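You operate a simulated robot arm through the tools that you are given. There is no shell and no other tool.

The job below is to be done with a simulated robot arm. You get a single attempt, and the scene is never put back.

TASK
Rock jar 57 in the blue cradle till mixed and put it back.
Fine: slide the latch over the lid before you rock it; leave the latch open. Set down upright: what you pick out.

It is judged by the outcome, as a careful person would: the job done as asked, and still so three seconds after it is handed in. It fails if anything else is knocked over, pushed out of place, dropped, spilled or broken. Lids that push on must go on centred and level and be pressed home; caps that screw on are set level and turned clockwise until they are tight.

THE ROBOT
A 6-joint arm with a two-finger gripper, fixed in place. Base frame: the origin is on the floor under the middle of its stand, x ahead of it, y to its left, z up; the work surface is at about z = 880. Readings come in mm, degrees, newtons and seconds.
It reaches about 1038 mm from its shoulder. Its first joint turns from -166.0 to 166.0 degrees. Payload 1.71 kg.
The tool frame sits at the grasp point between the pads (the TCP): z along the fingers, y along the line on which they close. The tips reach 20 mm beyond it. The gripper opens to 96 mm; its body begins 113 mm behind the TCP.
Orientation is that of the tool frame in the base frame, as a unit quaternion [x, y, z, w]. With the fingers straight down and closing along the base's y, the tool's x points along the base's -x, its y along +y and its z along -z.

THE INTERFACE
- The arm moves only by the tool send_rows. Its argument "motion" is a list of rows, each a list of 7 numbers: the shift along the tool's x, y, z in mm, then the turn, a rotation vector about the tool's x, y, z in degrees, then the gripper command, from -1 (shut) to 1 (fully open), values between in proportion. In form: [[dx, dy, dz, rx, ry, rz, jaw], ...]. A call has 1 to 20 rows; each row is the pose to reach, as a shift and turn from the pose commanded when the call began, along the tool's axes at that moment. Rows are played at 5 a second. More than 50 mm and 8.6 degrees between two rows, or a gripper value outside its range, and nothing of the call is played. Where a pose cannot be reached the arm comes as near as it can. A force on the tool above 40 N (or 10 N above the force at the start of the call, whichever is more), or a blocked arm, ends the call early, and 0.2 s more pass. Each finger travels about 45 mm/s and halts on what it meets, pressing with about 26 N; the grip force reading is that of the motor and also rises with nothing between the fingers. The clock runs only during rows and for 0.2 s after the last one: add rows that repeat a pose to give the fingers time. It gives the time, the measured TCP pose, the force on the tool (base axes), the opening and the grip force at its end, in the units of the frame above (readings bear some noise), with the torque about the TCP (base axes, N m) and any sound that the robot's microphone picked up, and new pictures: "show" is both (left out), scene, wrist or none.
- Cameras (640 x 400 px; columns grow to the right, rows downward): "scene" is fixed at [400.4, -500.4, 1606.6]; the picture's right is [1.00, -0.08, 0.00], its down [-0.03, -0.36, -0.93] and it looks along [0.07, 0.93, -0.37] (base axes); focal length 353 px, centre (320, 200). "wrist" rides on the gripper at [66, 14, -145] in the tool frame; the picture's right is [-0.21, 0.98, 0.00], its down [-0.88, -0.18, -0.45] and it looks along [-0.44, -0.09, 0.90] (tool axes); focal length 275 px, centre (320, 200). There is no depth. A picture from a camera that has moved, and an enlarged one, comes with that camera's place and axes in the base frame and with its lens.
- move_column(by): moves the trunk up (or, below 0, down) by that many mm; the arm rides with it, the base frame stays. It gives what a move gives, with no picture.
- inspect(camera, box): a new picture of the part [left, top, right, bottom] of that camera's present view, enlarged. No time passes.
- sign_off(): hands the job in; it is judged then, once.

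Places have to be worked out from the pictures, the camera data and where the tool is seen. Open the gripper and draw the arm clear of the work before you hand the job in, unless the task says otherwise.

The tools are called after "Emit:" as a command line: name --pt "numbers of a row" for each row, then --argument value for the rest, lists and objects as JSON in quotes. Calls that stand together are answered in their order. send_rows: Moves the arm, as the interface text tells. Its arguments: {"type":"object","properties":{"motion":{"type":"array","items":{"type":"array","items":{"type":"number"}}},"show":{"type":"string","enum":["both","scene","wrist","none"]}},"required":["motion"]} The other tools are called the same way: move_column (by) moves the trunk up or down; inspect (camera, box) takes an enlarged picture of a part of a camera's view; sign_off () hands the job in.

At the start:

```text
clock: 0.0
ee_pos: [386.0, 640.1, 1245.8]
ee_rot: [0.0, 1.0, 0.0, -0.001]
force: [0.0, -0.5, 0.1]
torque: [-0.01, 0.0, 0.03]
width: 95.9
grip_force: 0.1
trunk travel left (down, up): [-200.0, 190.0]
```

scene: 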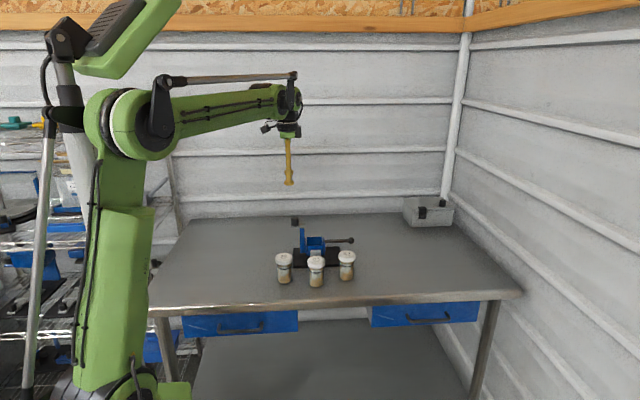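
wrist: 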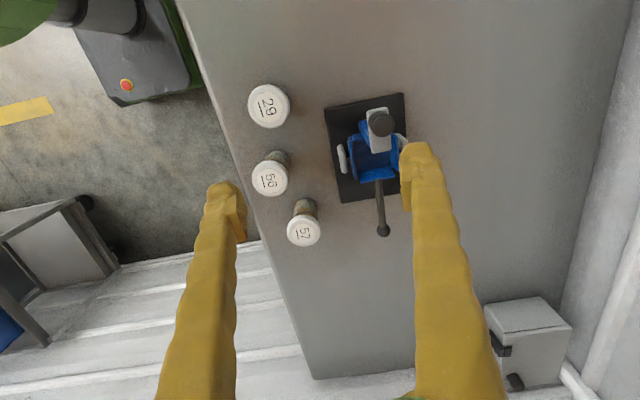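

I'll take enlarged looks at the jars and the cradle before moving anything.

Emit:
inspect --camera "scene" --box '[260, 200, 380, 295]'

Emit:
inspect --camera "wrist" --box '[230, 70, 450, 250]'

Emit:
inspect --camera "wrist" --box '[315, 80, 425, 250]'

```text
4.21 times, centred on (320, 248) of scene
camera zoom: at [400.4, -500.4, 1606.6], right [1.0, -0.08, 0.0], down [-0.03, -0.36, -0.93], along [0.07, 0.93, -0.37], focal length 1486 px, centre (320, 0)
```

zoom: 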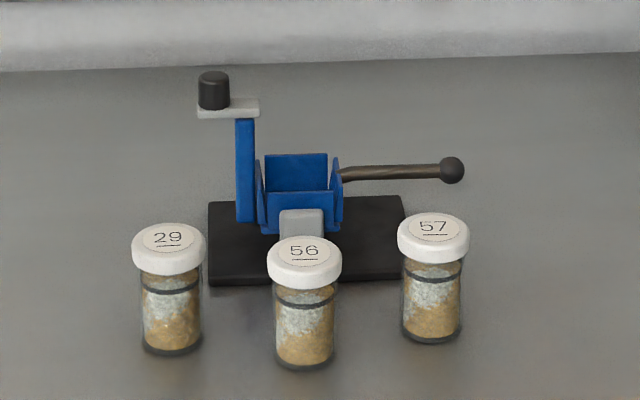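

```text
2.22 times, centred on (340, 160) of wrist
camera zoom: at [320.4, 654.6, 1389.5], right [0.21, 0.98, 0.0], down [0.88, -0.18, 0.44], along [0.43, -0.09, -0.9], focal length 612 px, centre (276, 289)
```

zoom: 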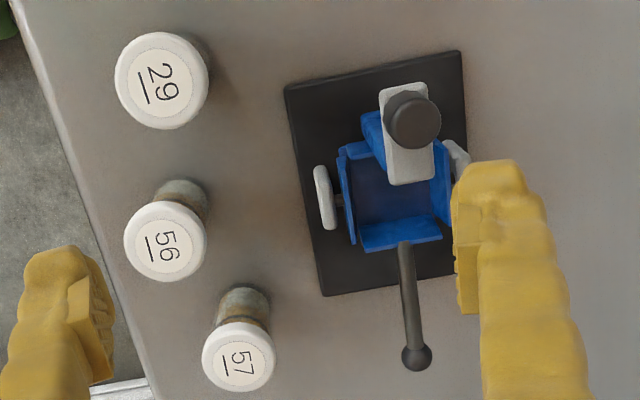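

```text
2.35 times, centred on (370, 165) of wrist
camera zoom: at [320.4, 654.6, 1389.5], right [0.21, 0.98, 0.0], down [0.88, -0.18, 0.44], along [0.43, -0.09, -0.9], focal length 648 px, centre (202, 282)
```

zoom: 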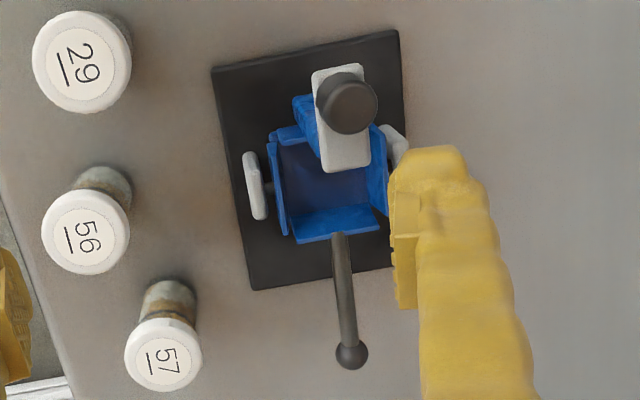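

The jars stand in a row at y≈570 (57 at about x 573), and the cradle is centred near (480, 715) with its latch drawn back toward -x and its handle pointing +x. I'll move the wrist camera closer to the cradle for more accurate measurements, staying well above it.

Emit:
send_rows --pt "-5 15 25 0 0 0 1" --pt "-10 30 50 0 0 0 1" --pt "-15 45 75 0 0 0 1" --pt "-20 60 95 0 0 0 1" --pt "-20 60 95 0 0 0 1"

```text
clock: 1.2
ee_pos: [385.8, 700.8, 1154.8]
ee_rot: [0.0, 1.0, 0.0, 0.007]
force: [0.0, -0.4, -0.7]
torque: [-0.05, 0.03, 0.04]
width: 96.1
grip_force: 0.1
trunk travel left (down, up): [-200.0, 190.0]
camera wrist: at [320.4, 714.2, 1298.2], right [0.21, 0.98, 0.0], down [0.87, -0.18, 0.46], along [0.45, -0.09, -0.89], focal length 275 px, centre (320, 200)
```

scene: 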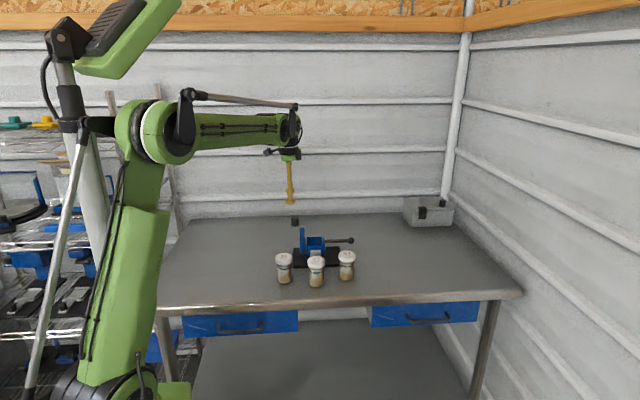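
wrist: 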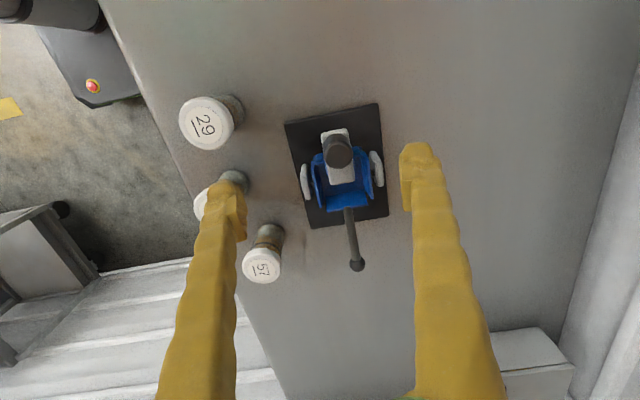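

The x shift did not fully show up in the reading, so I'll send a holding row to see whether that was lag or a reach limit.

Emit:
send_rows --pt "0 0 0 0 0 0 1" --pt "0 0 0 0 0 0 1" --show "none"

Emit:
inspect --camera "wrist" --box '[270, 90, 410, 280]'

```text
clock: 1.8
ee_pos: [386.0, 699.9, 1154.8]
ee_rot: [0.0, 1.0, 0.0, 0.007]
force: [0.1, 0.0, -0.3]
torque: [-0.03, 0.0, 0.04]
width: 96.1
grip_force: 0.0
trunk travel left (down, up): [-200.0, 190.0]
```

```text
2.11 times, centred on (340, 185) of wrist
camera zoom: at [320.4, 713.6, 1298.7], right [0.21, 0.98, 0.0], down [0.87, -0.18, 0.46], along [0.45, -0.09, -0.89], focal length 580 px, centre (278, 232)
```

zoom: 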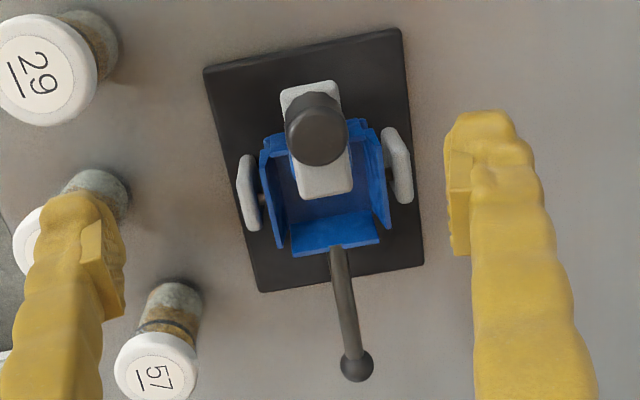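

The pose looks like a reach limit at this height. I'll test whether a slightly lower pose lets me go further in +x; the tips stay at about z 1105, above the knob top I estimate at 1057.

Emit:
send_rows --pt "0 0 15 0 0 0 1" --pt "0 0 30 0 0 0 1" --pt "-15 0 30 0 0 0 1" --pt "-30 0 30 0 0 0 1" --pt "-30 0 30 0 0 0 1" --show "none"

```text
clock: 3.0
ee_pos: [421.0, 701.7, 1126.1]
ee_rot: [0.0, 1.0, 0.0, 0.007]
force: [-0.7, -0.6, 0.8]
torque: [0.02, 0.03, -0.01]
width: 95.9
grip_force: 0.1
trunk travel left (down, up): [-200.0, 190.0]
```

I'll check that the arm has settled, and take a fresh wrist picture here.

Emit:
send_rows --pt "0 0 0 0 0 0 1" --pt "0 0 0 0 0 0 1" --show "wrist"

Emit:
inspect --camera "wrist" --box '[260, 80, 420, 260]'

```text
clock: 3.6
ee_pos: [419.8, 699.9, 1125.5]
ee_rot: [0.0, 1.0, -0.001, 0.007]
force: [-0.1, 0.3, 0.1]
torque: [-0.01, 0.02, -0.02]
width: 96.2
grip_force: 0.0
trunk travel left (down, up): [-200.0, 190.0]
camera wrist: at [353.6, 714.9, 1268.9], right [0.21, 0.98, 0.0], down [0.87, -0.18, 0.46], along [0.45, -0.09, -0.89], focal length 275 px, centre (320, 200)
```

wrist: 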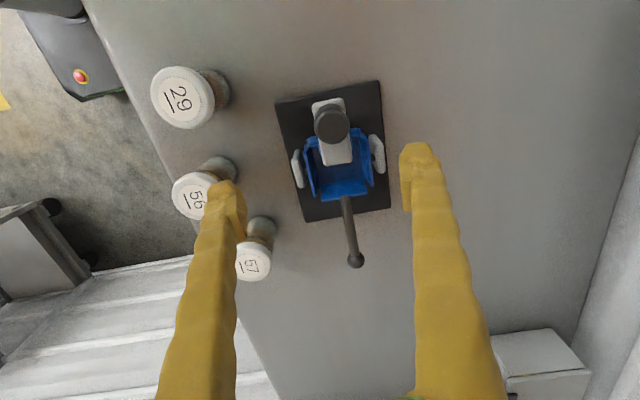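

```text
2.22 times, centred on (340, 170) of wrist
camera zoom: at [353.6, 714.9, 1268.9], right [0.21, 0.98, 0.0], down [0.87, -0.18, 0.46], along [0.45, -0.09, -0.89], focal length 612 px, centre (276, 267)
```

zoom: 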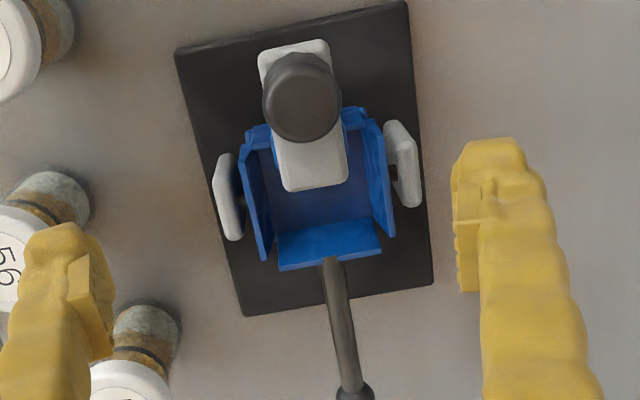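

The measured pose is (420, 700, 1125.5) with a steady offset from what I commanded, so I'll correct from the readings. Next I move at this height toward the space above jar 57 (near (573, 568)).

Emit:
send_rows --pt "-15 -15 0 0 0 0 1" --pt "-35 -33 0 0 0 0 1" --pt "-58 -52 0 0 0 0 1" --pt "-80 -72 0 0 0 0 1" --pt "-103 -92 0 0 0 0 1" --pt "-122 -112 0 0 0 0 1" --pt "-135 -126 0 0 0 0 1" --pt "-140 -132 0 0 0 0 1" --pt "-140 -132 0 0 0 0 1"

```text
clock: 5.6
ee_pos: [560.1, 567.9, 1126.7]
ee_rot: [0.0, 1.0, 0.0, 0.006]
force: [0.1, -0.5, -0.8]
torque: [0.02, 0.05, -0.03]
width: 96.1
grip_force: 0.1
trunk travel left (down, up): [-200.0, 190.0]
camera wrist: at [492.5, 581.4, 1270.5], right [0.21, 0.98, 0.0], down [0.87, -0.18, 0.46], along [0.45, -0.09, -0.89], focal length 275 px, centre (320, 200)
```

scene: 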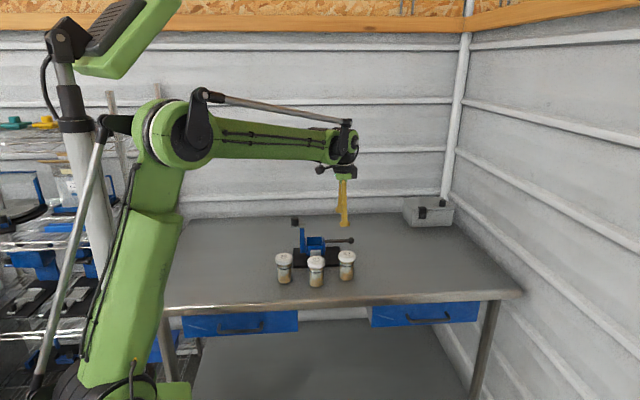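
wrist: 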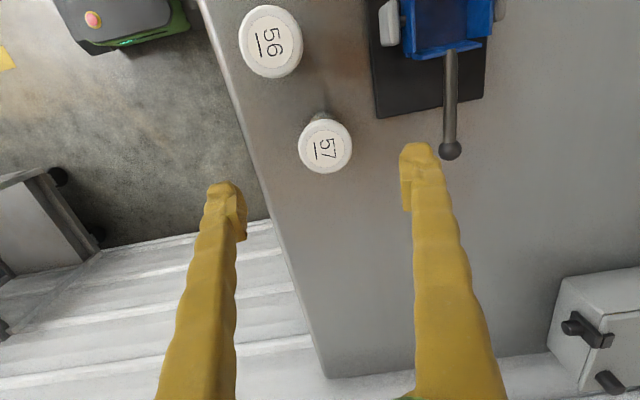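

The move tracked exactly. I'll enlarge jar 57 and the cradle from this new viewpoint to triangulate their positions.

Emit:
inspect --camera "wrist" --box '[280, 90, 380, 190]'

Emit:
inspect --camera "wrist" --box '[360, 0, 520, 170]'

Emit:
inspect --camera "scene" --box '[320, 235, 375, 290]'

Emit:
inspect --camera "scene" --box '[285, 210, 360, 270]'

```text
4.00 times, centred on (330, 140) of wrist
camera zoom: at [492.5, 581.4, 1270.5], right [0.21, 0.98, 0.0], down [0.87, -0.18, 0.46], along [0.45, -0.09, -0.89], focal length 1101 px, centre (280, 440)
```

zoom: 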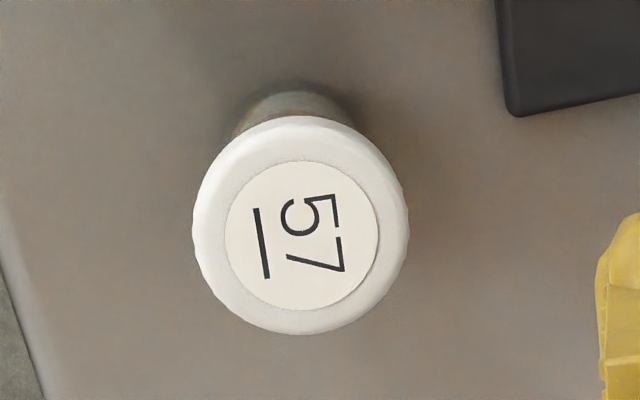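

```text
2.35 times, centred on (440, 85) of wrist
camera zoom: at [492.5, 581.4, 1270.5], right [0.21, 0.98, 0.0], down [0.87, -0.18, 0.46], along [0.45, -0.09, -0.89], focal length 648 px, centre (38, 471)
```

zoom: 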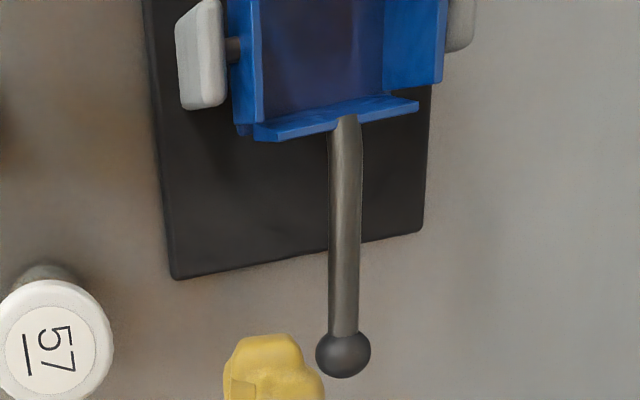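

```text
7.27 times, centred on (348, 262) of scene
camera zoom: at [400.4, -500.4, 1606.6], right [1.0, -0.08, 0.0], down [-0.03, -0.36, -0.93], along [0.07, 0.93, -0.37], focal length 2566 px, centre (120, -254)
```

zoom: 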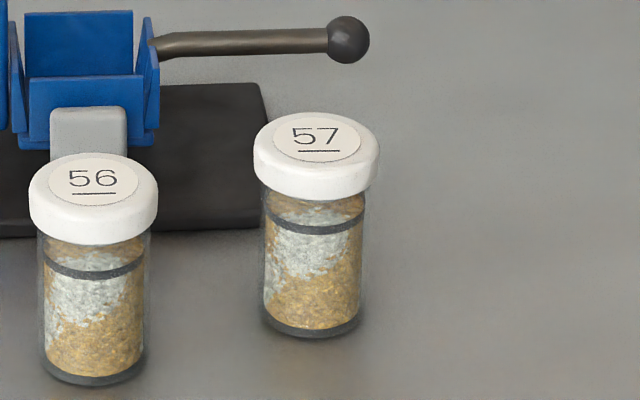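

```text
6.67 times, centred on (322, 240) of scene
camera zoom: at [400.4, -500.4, 1606.6], right [1.0, -0.08, 0.0], down [-0.03, -0.36, -0.93], along [0.07, 0.93, -0.37], focal length 2352 px, centre (303, -67)
```

zoom: 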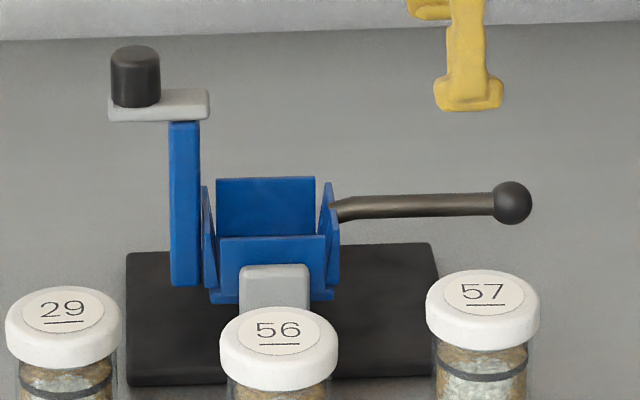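

Triangulating gives jar 57 near (580, 570) with its lid top at z≈975. The lid is about 60 mm across, the ball knob sits at (620, 714, 953), and the cup is centred near (477, 714). I'll look straight down into the cup from above before doing anything, and take out the slight tool tilt.

Emit:
send_rows --pt "8 20 2 0 0.2 0 1" --pt "18 45 4 0 0.4 0 1" --pt "30 72 6 0 0.6 0 1" --pt "42 100 8 0 0.75 0 1" --pt "52 125 10 0 0.75 0 1" --pt "60 146 12 0 0.75 0 1" --pt "60 146 12 0 0.75 0 1" --show "wrist"

Emit:
inspect --camera "wrist" --box '[240, 20, 420, 200]'

```text
clock: 7.2
ee_pos: [500.5, 714.6, 1115.1]
ee_rot: [0.0, 1.0, 0.0, -0.001]
force: [0.6, 0.6, -0.1]
torque: [-0.01, -0.02, -0.02]
width: 96.1
grip_force: 0.2
trunk travel left (down, up): [-200.0, 190.0]
camera wrist: at [433.2, 727.1, 1259.4], right [0.21, 0.98, 0.0], down [0.88, -0.18, 0.44], along [0.44, -0.09, -0.9], focal length 275 px, centre (320, 200)
```

wrist: 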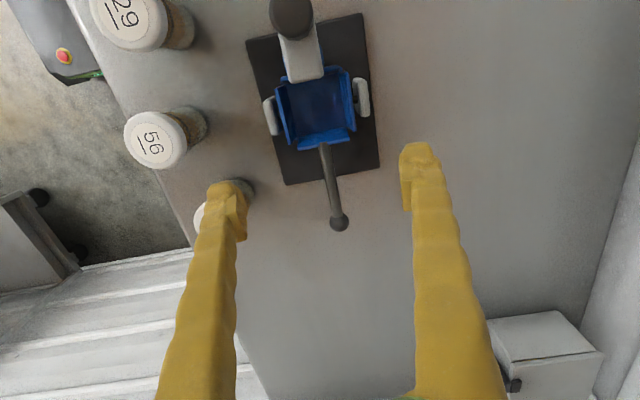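

```text
2.22 times, centred on (330, 110) of wrist
camera zoom: at [433.2, 727.1, 1259.4], right [0.21, 0.98, 0.0], down [0.88, -0.18, 0.44], along [0.44, -0.09, -0.9], focal length 612 px, centre (298, 400)
```

zoom: 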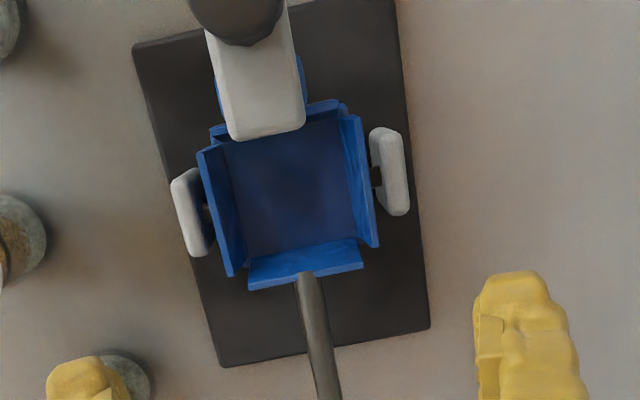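

I can now see into the empty cup. I'll enlarge it further to measure the opening and rim.

Emit:
inspect --camera "wrist" --box '[255, 45, 380, 160]'

Emit:
inspect --camera "wrist" --box '[250, 0, 350, 100]'

```text
3.48 times, centred on (318, 102) of wrist
camera zoom: at [433.2, 727.1, 1259.4], right [0.21, 0.98, 0.0], down [0.88, -0.18, 0.44], along [0.44, -0.09, -0.9], focal length 958 px, centre (329, 539)
```

zoom: 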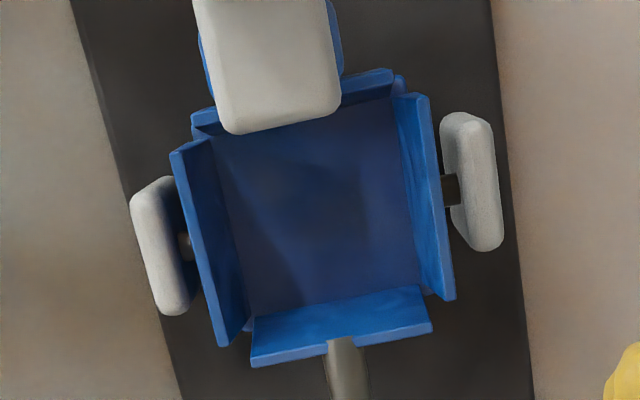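

```text
4.00 times, centred on (300, 50) of wrist
camera zoom: at [433.2, 727.1, 1259.4], right [0.21, 0.98, 0.0], down [0.88, -0.18, 0.44], along [0.44, -0.09, -0.9], focal length 1101 px, centre (400, 800)
```

zoom: 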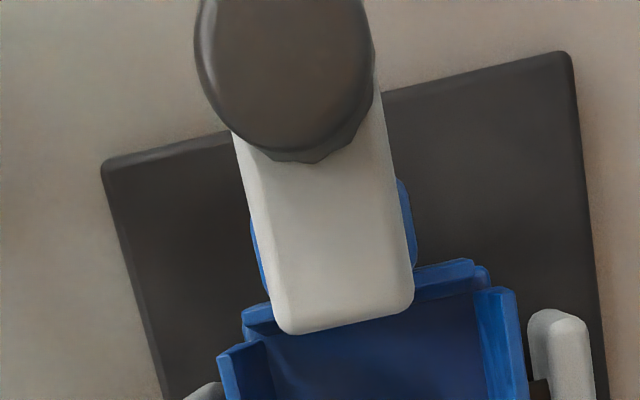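

The cup opening is about 62 to 69 mm square, centred at (477.5, 714.5), with its pivot under the centre. The latch tip ends at x≈443, z≈1020. I'll now go above jar 57 and stop roughly 35 mm over its lid to check alignment.

Emit:
send_rows --pt "-10 -20 0 0 0 0 1" --pt "-25 -45 0 0 0 0 1" --pt "-40 -75 0 0 0 0 1" --pt "-56 -104 10 0 0 0 1" --pt "-70 -130 30 0 0 0 1" --pt "-79.5 -144 55 0 0 0 1" --pt "-79.5 -144 75 0 0 0 1" --pt "-79.5 -144 85 0 0 0 1" --pt "-79.5 -144 85 0 0 0 1"

```text
clock: 9.2
ee_pos: [580.4, 569.1, 1030.1]
ee_rot: [0.0, 1.0, 0.001, 0.0]
force: [0.1, 0.2, -0.1]
torque: [0.01, -0.01, 0.02]
width: 95.8
grip_force: 0.1
trunk travel left (down, up): [-200.0, 190.0]
camera wrist: at [514.8, 583.5, 1174.6], right [0.21, 0.98, 0.0], down [0.88, -0.18, 0.44], along [0.44, -0.09, -0.9], focal length 275 px, centre (320, 200)
```

scene: 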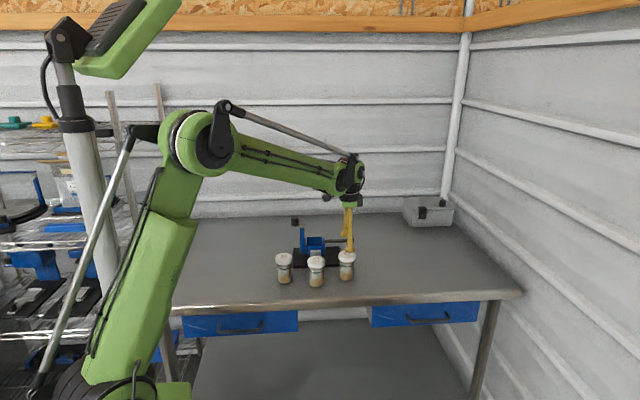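
wrist: 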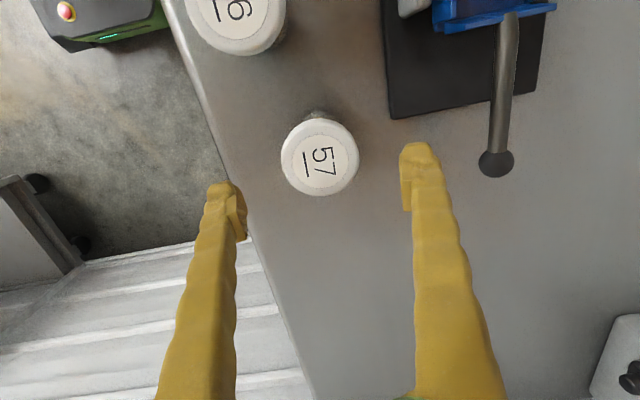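

I'll zoom in on the lid from here to fix its centre to within about a millimetre.

Emit:
inspect --camera "wrist" --box '[260, 100, 380, 210]'

Emit:
inspect --camera "scene" --box '[310, 190, 380, 290]'

```text
3.64 times, centred on (320, 155) of wrist
camera zoom: at [514.8, 583.5, 1174.6], right [0.21, 0.98, 0.0], down [0.88, -0.18, 0.44], along [0.44, -0.09, -0.9], focal length 1001 px, centre (320, 364)
```

zoom: 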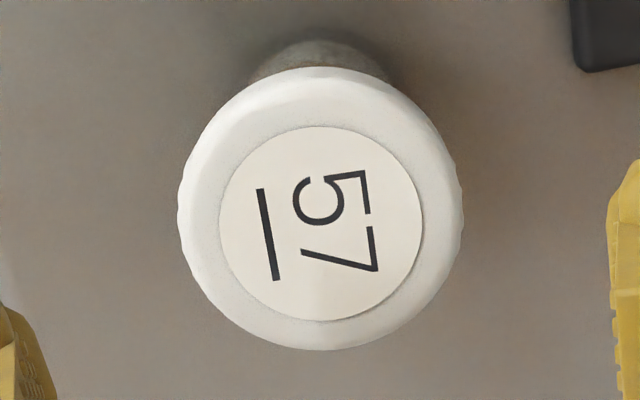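

```text
4.00 times, centred on (345, 240) of scene
camera zoom: at [400.4, -500.4, 1606.6], right [1.0, -0.08, 0.0], down [-0.03, -0.36, -0.93], along [0.07, 0.93, -0.37], focal length 1412 px, centre (220, 40)
```

zoom: 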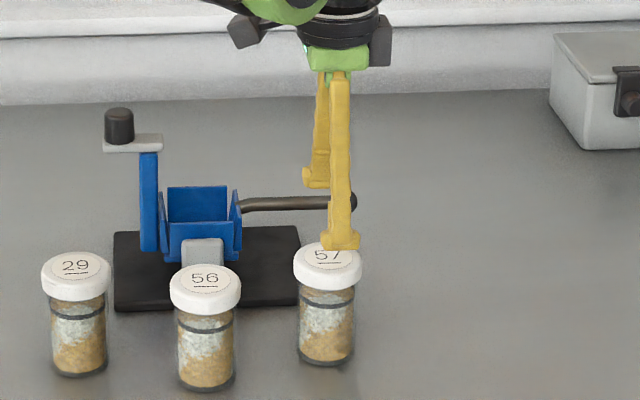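

Two views agree on jar 57 at (580.4, 570.2). I'll descend with the jaws open to z≈964 (mid-lid), then close on the lid.

Emit:
send_rows --pt "0 1 12 0 0 0 1" --pt "0 1 26 0 0 0 1" --pt "0 1 40 0 0 0 1" --pt "0 1 54 0 0 0 1" --pt "0 1 66 0 0 0 1" --pt "0 1 66 0 0 0 1"

```text
clock: 10.6
ee_pos: [580.5, 572.1, 964.1]
ee_rot: [0.0, 1.0, 0.0, 0.0]
force: [-0.2, -0.2, -0.6]
torque: [0.0, 0.02, -0.01]
width: 96.1
grip_force: 0.0
trunk travel left (down, up): [-200.0, 190.0]
camera wrist: at [515.3, 585.7, 1108.5], right [0.21, 0.98, 0.0], down [0.88, -0.18, 0.44], along [0.44, -0.09, -0.9], focal length 275 px, centre (320, 200)
```

scene: 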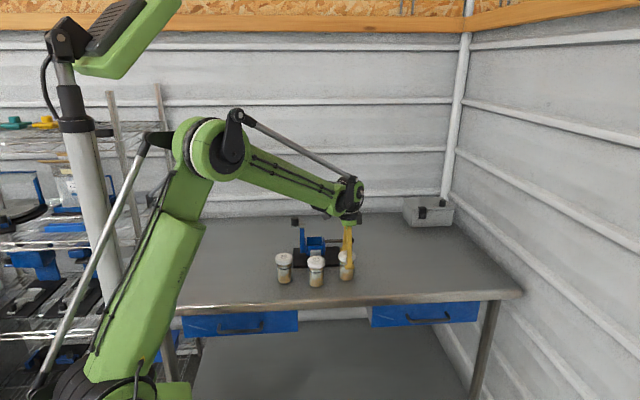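
wrist: 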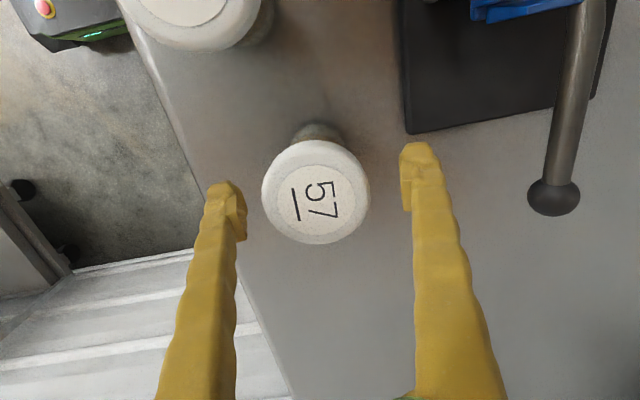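

The fingers straddle the lid at z 964 with even gaps, so I'll close on it now and give the fingers time to settle.

Emit:
send_rows --pt "0 -0.7 0 0 0 0 1" --pt "0 -0.7 0 0 0 0 0.3" --pt "0 -0.7 0 0 0 0 0.1" --pt "0 -0.7 0 0 0 0 -0.3" --pt "0 -0.7 0 0 0 0 -1" --pt "0 -0.7 0 0 0 0 -1" --pt "0 -0.7 0 0 0 0 -1"

```text
clock: 12.2
ee_pos: [580.3, 569.9, 965.4]
ee_rot: [0.001, 1.0, 0.0, 0.0]
force: [0.5, -1.7, 0.8]
torque: [0.03, 0.06, 0.0]
width: 59.2
grip_force: 26.0
trunk travel left (down, up): [-200.0, 190.0]
camera wrist: at [514.2, 584.6, 1109.1], right [0.21, 0.98, 0.0], down [0.88, -0.18, 0.44], along [0.44, -0.09, -0.9], focal length 275 px, centre (320, 200)
```

scene: 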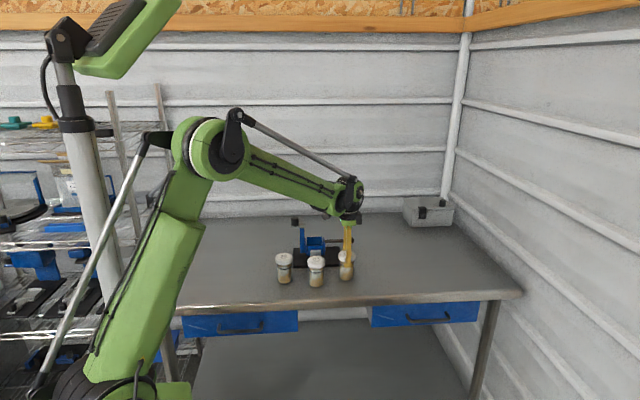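
wrist: 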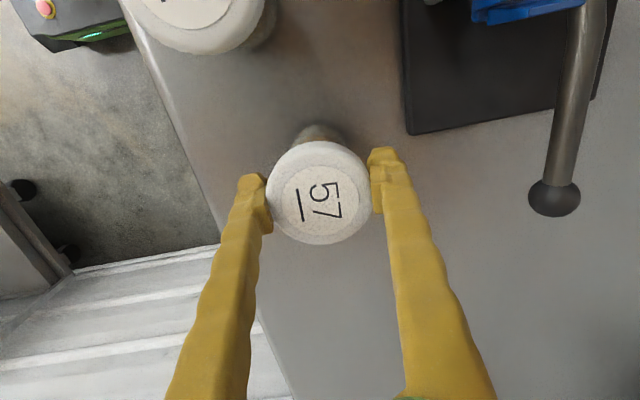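

The grip holds at 59.2 mm on the lid. I'll lift 15 mm first and check that the whole jar comes up with it.

Emit:
send_rows --pt "0 0 -4 0 0 0 -1" --pt "0 0 -9 0 0 0 -1" --pt "0 0 -15 0 0 0 -1" --pt "0 0 -15 0 0 0 -1" --show "wrist"

Emit:
inspect --camera "scene" --box '[300, 200, 400, 290]'

```text
clock: 13.2
ee_pos: [577.2, 570.5, 979.0]
ee_rot: [0.0, 1.0, 0.0, 0.0]
force: [-0.7, 0.4, -2.3]
torque: [-0.02, 0.0, 0.0]
width: 58.9
grip_force: 25.7
trunk travel left (down, up): [-200.0, 190.0]
camera wrist: at [512.9, 584.7, 1123.6], right [0.21, 0.98, 0.0], down [0.88, -0.18, 0.44], along [0.44, -0.09, -0.9], focal length 275 px, centre (320, 200)
```

wrist: 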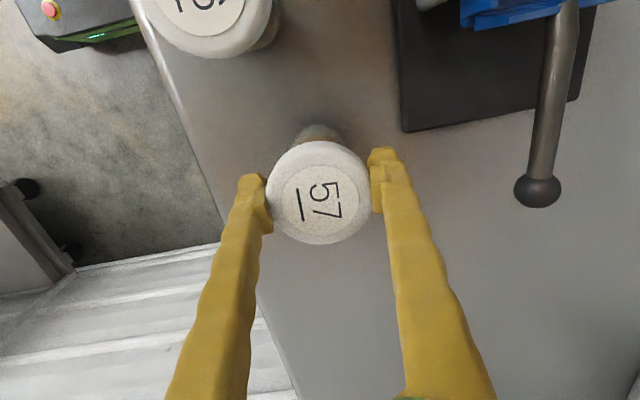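

```text
4.44 times, centred on (350, 245) of scene
camera zoom: at [400.4, -500.4, 1606.6], right [1.0, -0.08, 0.0], down [-0.03, -0.36, -0.93], along [0.07, 0.93, -0.37], focal length 1568 px, centre (187, 0)
```

zoom: 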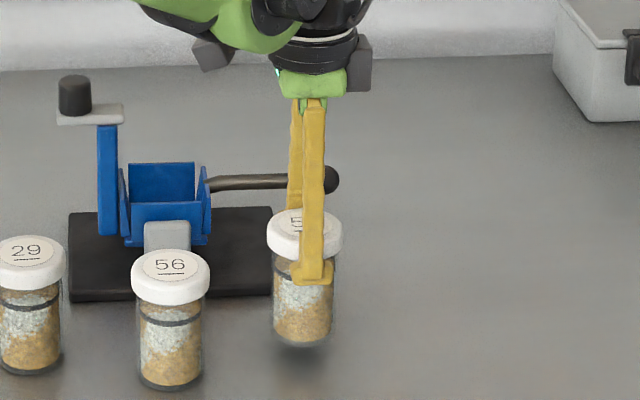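

The jar lifts cleanly with its lid on, at about 0.2 kg. I'll raise it clear of the cradle and then bring it over the cup, staying on the +x side of the latch tip.

Emit:
send_rows --pt "0 0 -12 0 0 0 -1" --pt "0 0 -30 0 0 0 -1" --pt "0 0 -50 0 0 0 -1" --pt "0 0 -70 0 0 0 -1" --pt "0 0 -85 0 0 0 -1" --pt "0 0 -92 0 0 0 -1" --pt "6 10 -92 0 0 0 -1" --pt "16 28 -92 0 0 0 -1" --pt "30 48 -92 0 0 0 -1" --pt "44 68 -92 0 0 0 -1" --pt "58 88 -92 0 0 0 -1" --pt "72 108 -92 0 0 0 -1" --pt "84 126 -92 0 0 0 -1" --pt "93 138 -92 0 0 0 -1" --pt "98 144 -92 0 0 0 -1" --pt "98 144 -92 0 0 0 -1" --pt "98 144 -92 0 0 0 -1"

Emit:
inspect --camera "scene" --box '[270, 170, 380, 280]'

Emit:
inspect --camera "wrist" --box '[220, 40, 440, 260]'

```text
clock: 16.8
ee_pos: [481.4, 714.1, 1071.1]
ee_rot: [0.0, 1.0, 0.001, 0.0]
force: [0.9, 0.0, -1.9]
torque: [-0.01, -0.01, 0.02]
width: 60.0
grip_force: 26.2
trunk travel left (down, up): [-200.0, 190.0]
camera wrist: at [415.9, 728.7, 1215.8], right [0.21, 0.98, 0.0], down [0.88, -0.18, 0.44], along [0.44, -0.09, -0.9], focal length 275 px, centre (320, 200)
```

scene: 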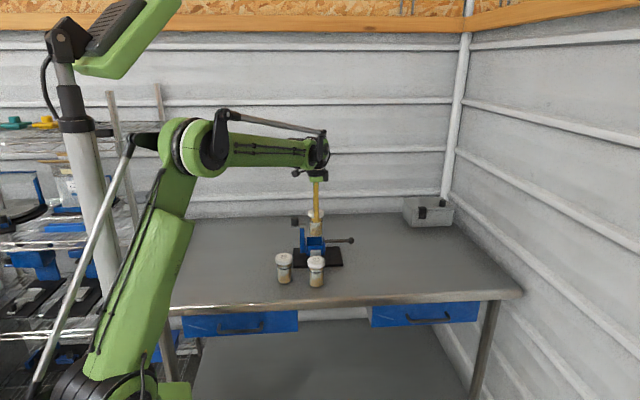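
wrist: 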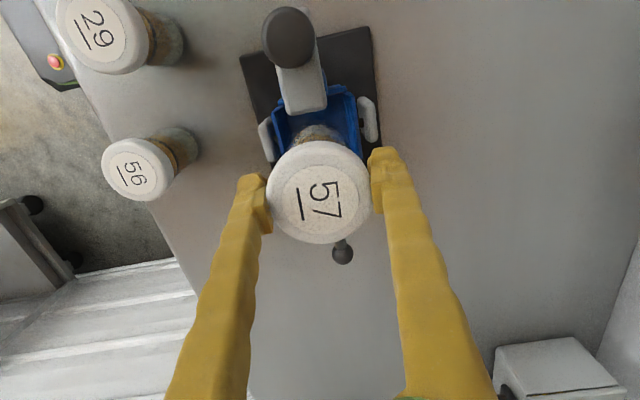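

```text
3.64 times, centred on (325, 225) of scene
camera zoom: at [400.4, -500.4, 1606.6], right [1.0, -0.08, 0.0], down [-0.03, -0.36, -0.93], along [0.07, 0.93, -0.37], focal length 1283 px, centre (302, 109)
```

zoom: 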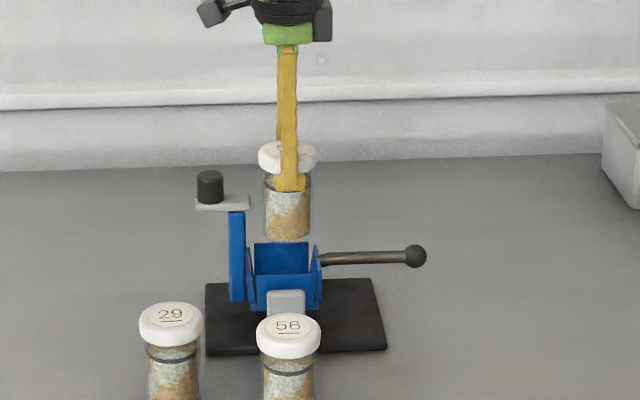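

```text
1.82 times, centred on (330, 150) of wrist
camera zoom: at [415.9, 728.7, 1215.8], right [0.21, 0.98, 0.0], down [0.88, -0.18, 0.44], along [0.44, -0.09, -0.9], focal length 500 px, centre (302, 291)
```

zoom: 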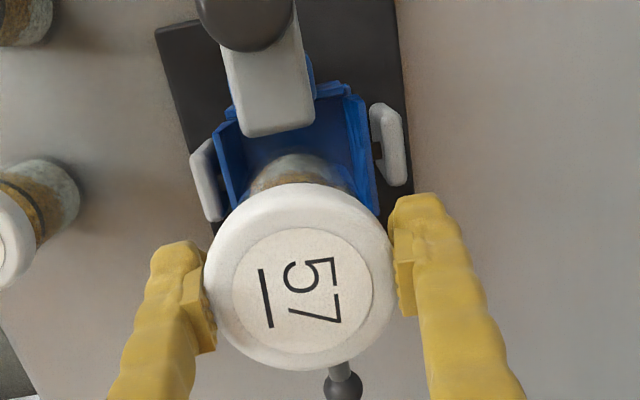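

The jar hangs upright above the cup with clearance to the latch tip. I'll lower it 55 mm into the cup and check the picture and force before going for contact.

Emit:
send_rows --pt "0 0 8 0 0 0 -1" --pt "0 0 18 0 0 0 -1" --pt "0 0 28 0 0 0 -1" --pt "0 0 38 0 0 0 -1" --pt "0 0 47 0 0 0 -1" --pt "0 0 55 0 0 0 -1" --pt "0 0 55 0 0 0 -1"

Emit:
inspect --camera "scene" --box '[270, 190, 370, 280]'

Emit:
inspect --camera "wrist" --box '[220, 40, 440, 260]'

```text
clock: 18.4
ee_pos: [480.2, 715.0, 1015.9]
ee_rot: [0.0, 1.0, 0.0, 0.0]
force: [-7.9, 0.7, 0.6]
torque: [0.06, 0.46, 0.01]
width: 59.7
grip_force: 25.5
trunk travel left (down, up): [-200.0, 190.0]
camera wrist: at [415.0, 728.9, 1161.4], right [0.21, 0.98, 0.0], down [0.88, -0.18, 0.45], along [0.44, -0.09, -0.9], focal length 275 px, centre (320, 200)
```

scene: 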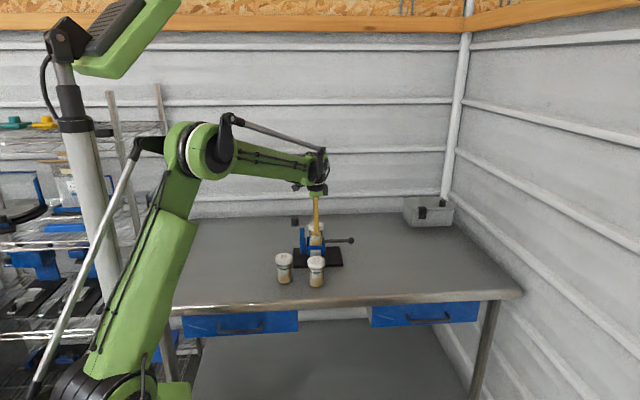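
wrist: 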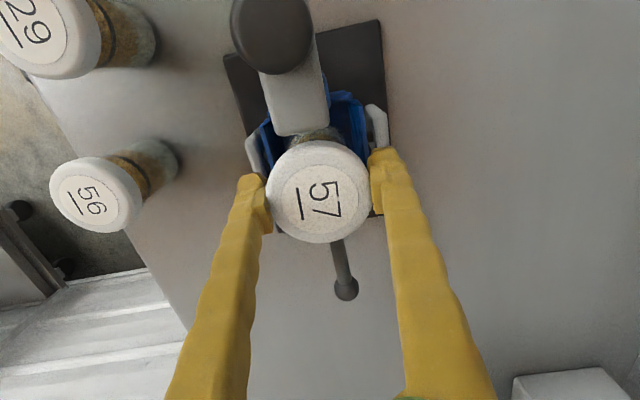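

```text
4.44 times, centred on (320, 235) of scene
camera zoom: at [400.4, -500.4, 1606.6], right [1.0, -0.08, 0.0], down [-0.03, -0.36, -0.93], along [0.07, 0.93, -0.37], focal length 1568 px, centre (320, 44)
```

zoom: 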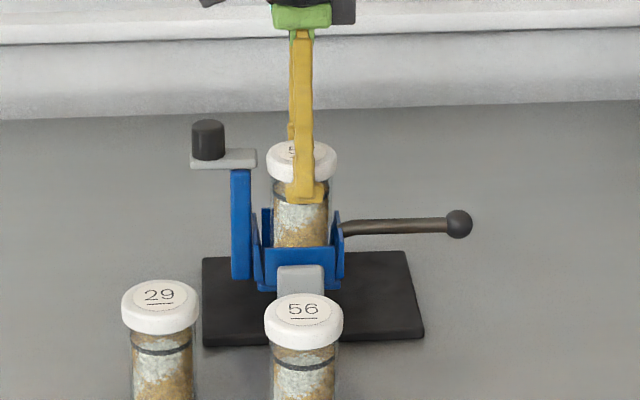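

```text
1.82 times, centred on (330, 150) of wrist
camera zoom: at [415.0, 728.9, 1161.4], right [0.21, 0.98, 0.0], down [0.88, -0.18, 0.45], along [0.44, -0.09, -0.9], focal length 500 px, centre (302, 291)
```

zoom: 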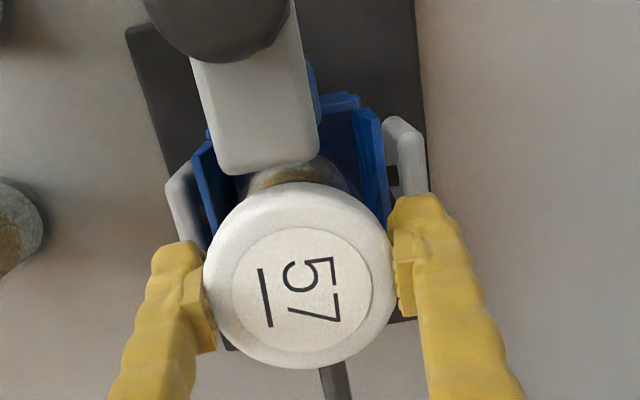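

The tool feels about 8 N toward -x, acting near rim height, so the jar seems to be rubbing the +x wall of the cup. I'll look closely before moving on.

Emit:
inspect --camera "scene" --box '[295, 215, 350, 262]'

Emit:
inspect --camera "wrist" --box '[240, 70, 400, 190]'

```text
8.51 times, centred on (322, 238) of scene
camera zoom: at [400.4, -500.4, 1606.6], right [1.0, -0.08, 0.0], down [-0.03, -0.36, -0.93], along [0.07, 0.93, -0.37], focal length 3003 px, centre (299, -128)
```

zoom: 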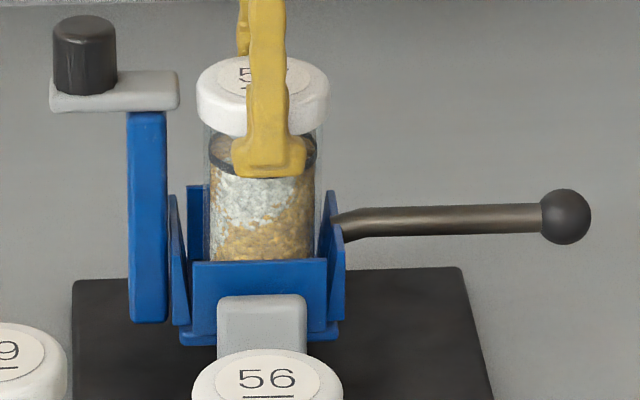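

```text
3.33 times, centred on (320, 130) of wrist
camera zoom: at [415.0, 728.9, 1161.4], right [0.21, 0.98, 0.0], down [0.88, -0.18, 0.45], along [0.44, -0.09, -0.9], focal length 918 px, centre (320, 433)
```

zoom: 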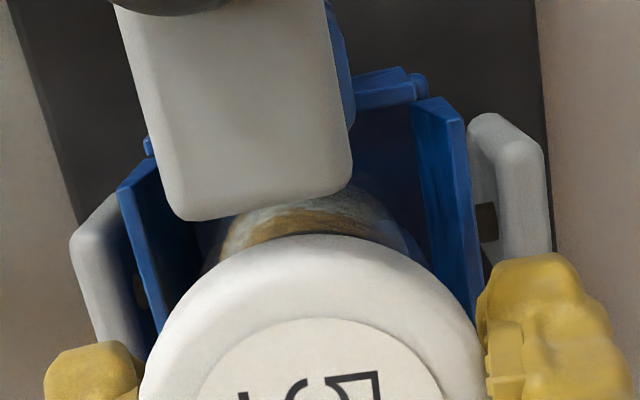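

The clear glass is wider than the contents, at about 55 mm, so the jar is touching the +x wall. There are about 6 mm free on the -x side, so I'll shift 3 mm toward -x and re-check the force.

Emit:
send_rows --pt "1 0 0 0 0 0 -1" --pt "2 0 0 0 0 0 -1" --pt "3 0 0 0 0 0 -1" --pt "3 0 0 0 0 0 -1" --show "wrist"

Emit:
inspect --camera "scene" --box '[295, 215, 350, 262]'

Emit:
inspect --camera "wrist" --box '[240, 70, 400, 190]'

```text
clock: 19.4
ee_pos: [477.5, 714.7, 1015.4]
ee_rot: [0.0, 1.0, 0.0, 0.0]
force: [-0.4, -0.1, -2.3]
torque: [0.02, 0.02, 0.06]
width: 59.8
grip_force: 26.2
trunk travel left (down, up): [-200.0, 190.0]
camera wrist: at [412.0, 728.6, 1160.1], right [0.21, 0.98, 0.0], down [0.88, -0.18, 0.44], along [0.44, -0.09, -0.9], focal length 275 px, centre (320, 200)
```

wrist: 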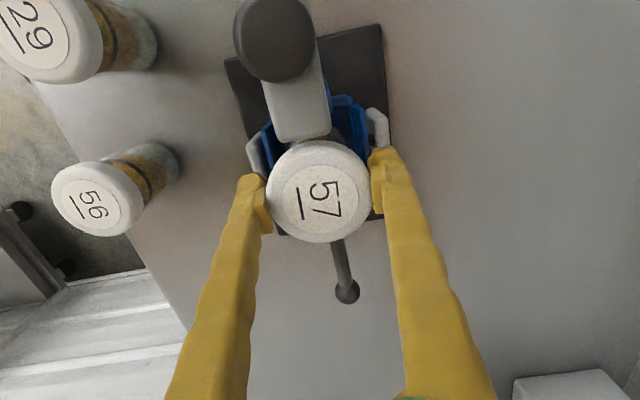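

```text
8.51 times, centred on (322, 238) of scene
camera zoom: at [400.4, -500.4, 1606.6], right [1.0, -0.08, 0.0], down [-0.03, -0.36, -0.93], along [0.07, 0.93, -0.37], focal length 3003 px, centre (299, -128)
```

zoom: 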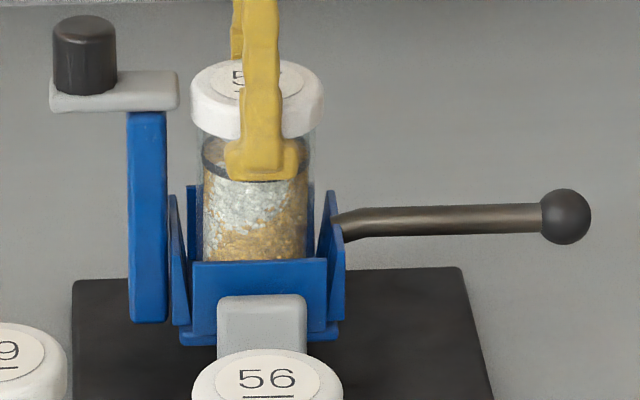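

```text
3.33 times, centred on (320, 130) of wrist
camera zoom: at [412.0, 728.6, 1160.1], right [0.21, 0.98, 0.0], down [0.88, -0.18, 0.44], along [0.44, -0.09, -0.9], focal length 918 px, centre (320, 433)
```

zoom: 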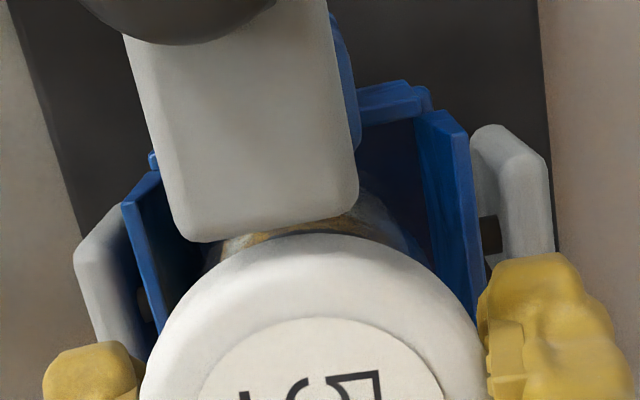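

The side force is gone and the jar is centred. I'll continue straight down in small steps, watching for side contact with the latch tip or touchdown on the cup floor.

Emit:
send_rows --pt "0 0 2 0 0 0 -1" --pt "0 0 4 0 0 0 -1" --pt "0 0 6 0 0 0 -1" --pt "0 0 8 0 0 0 -1" --pt "0 0 10 0 0 0 -1" --pt "0 0 10 0 0 0 -1" --show "wrist"

Emit:
inspect --camera "scene" --box '[295, 215, 350, 262]'

```text
clock: 20.8
ee_pos: [478.8, 715.8, 1005.5]
ee_rot: [-0.001, 1.0, 0.001, 0.001]
force: [-0.9, 0.1, 7.5]
torque: [0.22, -0.13, 0.02]
width: 60.1
grip_force: 25.7
trunk travel left (down, up): [-200.0, 190.0]
camera wrist: at [413.3, 728.8, 1150.6], right [0.21, 0.98, 0.0], down [0.88, -0.18, 0.45], along [0.44, -0.09, -0.9], focal length 275 px, centre (320, 200)
```

wrist: 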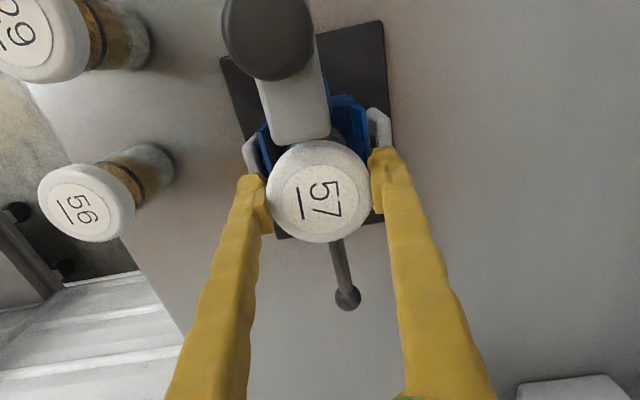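

```text
8.51 times, centred on (322, 238) of scene
camera zoom: at [400.4, -500.4, 1606.6], right [1.0, -0.08, 0.0], down [-0.03, -0.36, -0.93], along [0.07, 0.93, -0.37], focal length 3003 px, centre (299, -128)
```

zoom: 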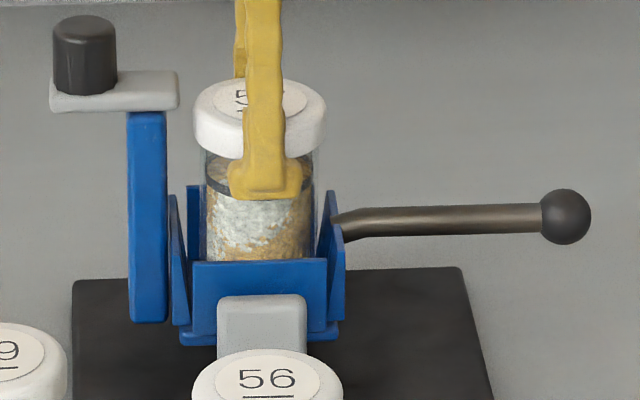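

There is now about 9 N of upward contact on the jar's base edge with no side force, and the lid top is just under the latch level, so this looks like the cup floor. I'll check close-ups before releasing.

Emit:
inspect --camera "wrist" --box '[230, 70, 410, 260]'

Emit:
inspect --camera "scene" --box '[303, 222, 333, 250]'

```text
2.11 times, centred on (320, 165) of wrist
camera zoom: at [413.3, 728.8, 1150.6], right [0.21, 0.98, 0.0], down [0.88, -0.18, 0.45], along [0.44, -0.09, -0.9], focal length 580 px, centre (320, 274)
```

zoom: 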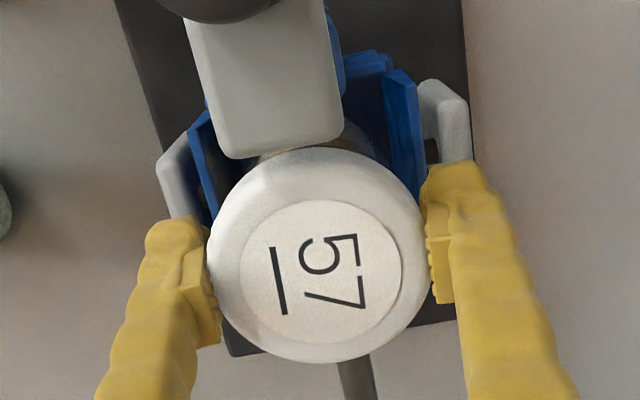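

```text
14.29 times, centred on (318, 236) of scene
camera zoom: at [400.4, -500.4, 1606.6], right [1.0, -0.08, 0.0], down [-0.03, -0.36, -0.93], along [0.07, 0.93, -0.37], focal length 5041 px, centre (349, -314)
```

zoom: 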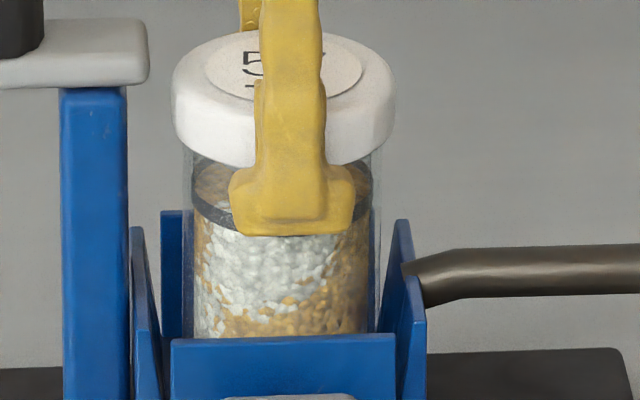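

Everything looks centred. I'll press 1 mm further to confirm it is a firm floor contact.

Emit:
send_rows --pt "0 0 0.5 0 0 0 -1" --pt "0 0 1 0 0 0 -1" --pt "0 0 1 0 0 0 -1" --show "none"

```text
clock: 21.6
ee_pos: [478.4, 714.5, 1006.1]
ee_rot: [-0.001, 1.0, 0.001, 0.001]
force: [-1.1, 4.5, 14.9]
torque: [0.42, -0.27, 0.02]
width: 59.7
grip_force: 26.2
trunk travel left (down, up): [-200.0, 190.0]
```

The force rose to about 15 N, which means a firm floor contact with the jar base at z≈921. I'll ease off 1 mm and open the jaws gently to release.

Emit:
send_rows --pt "0 0 -1 0 0 0 -1" --pt "0 0 -1 0 0 0 0.28" --pt "0 0 -1 0 0 0 0.4" --pt "0 0 -1 0 0 0 0.7" --pt "0 0 -1 0 0 0 1" --pt "0 0 -1 0 0 0 1" --pt "0 0 -1 0 0 0 1"

Emit:
inspect --camera "scene" --box '[290, 210, 355, 262]'

Emit:
inspect --camera "wrist" --box '[230, 70, 410, 260]'

```text
clock: 23.2
ee_pos: [477.2, 714.1, 1007.0]
ee_rot: [0.001, 1.0, 0.0, -0.001]
force: [-0.1, -0.3, 0.0]
torque: [-0.03, -0.01, 0.01]
width: 96.1
grip_force: 0.1
trunk travel left (down, up): [-200.0, 190.0]
camera wrist: at [413.0, 727.8, 1150.4], right [0.21, 0.98, 0.0], down [0.88, -0.18, 0.44], along [0.44, -0.09, -0.9], focal length 275 px, centre (320, 200)
```

scene: 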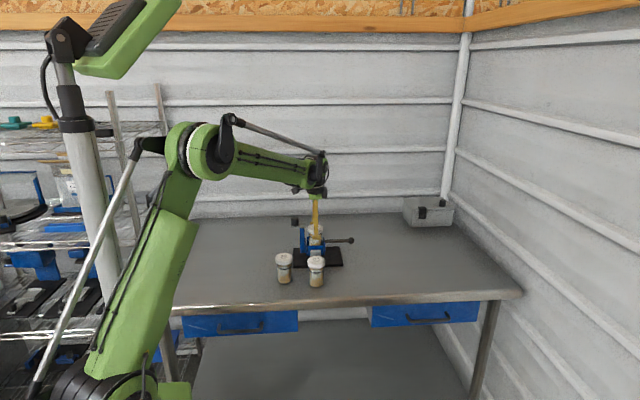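
wrist: 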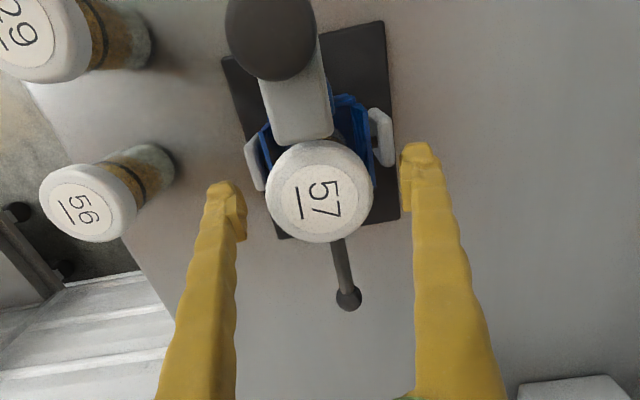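

```text
7.69 times, centred on (322, 236) of scene
camera zoom: at [400.4, -500.4, 1606.6], right [1.0, -0.08, 0.0], down [-0.03, -0.36, -0.93], along [0.07, 0.93, -0.37], focal length 2714 px, centre (301, -77)
```

zoom: 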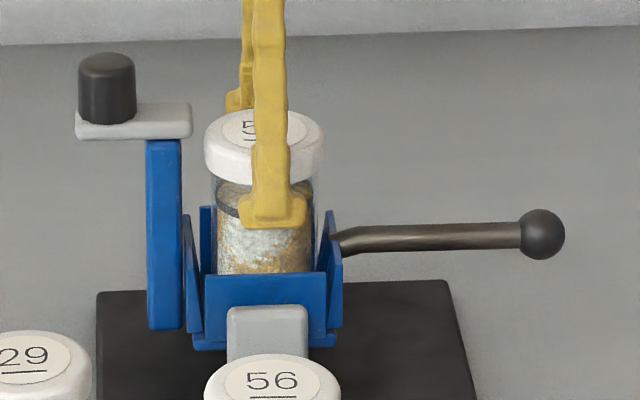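

```text
2.11 times, centred on (320, 165) of wrist
camera zoom: at [413.0, 727.8, 1150.4], right [0.21, 0.98, 0.0], down [0.88, -0.18, 0.44], along [0.44, -0.09, -0.9], focal length 580 px, centre (320, 274)
```

zoom: 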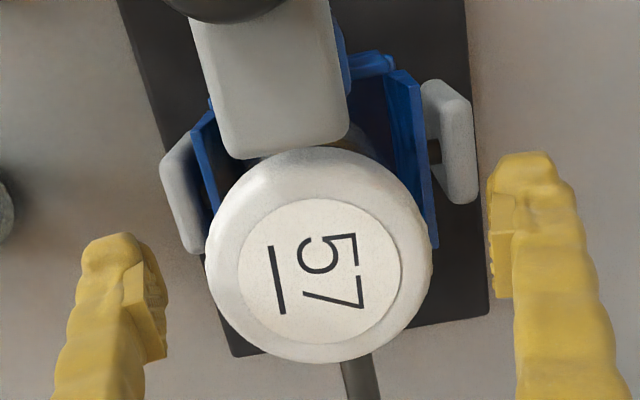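

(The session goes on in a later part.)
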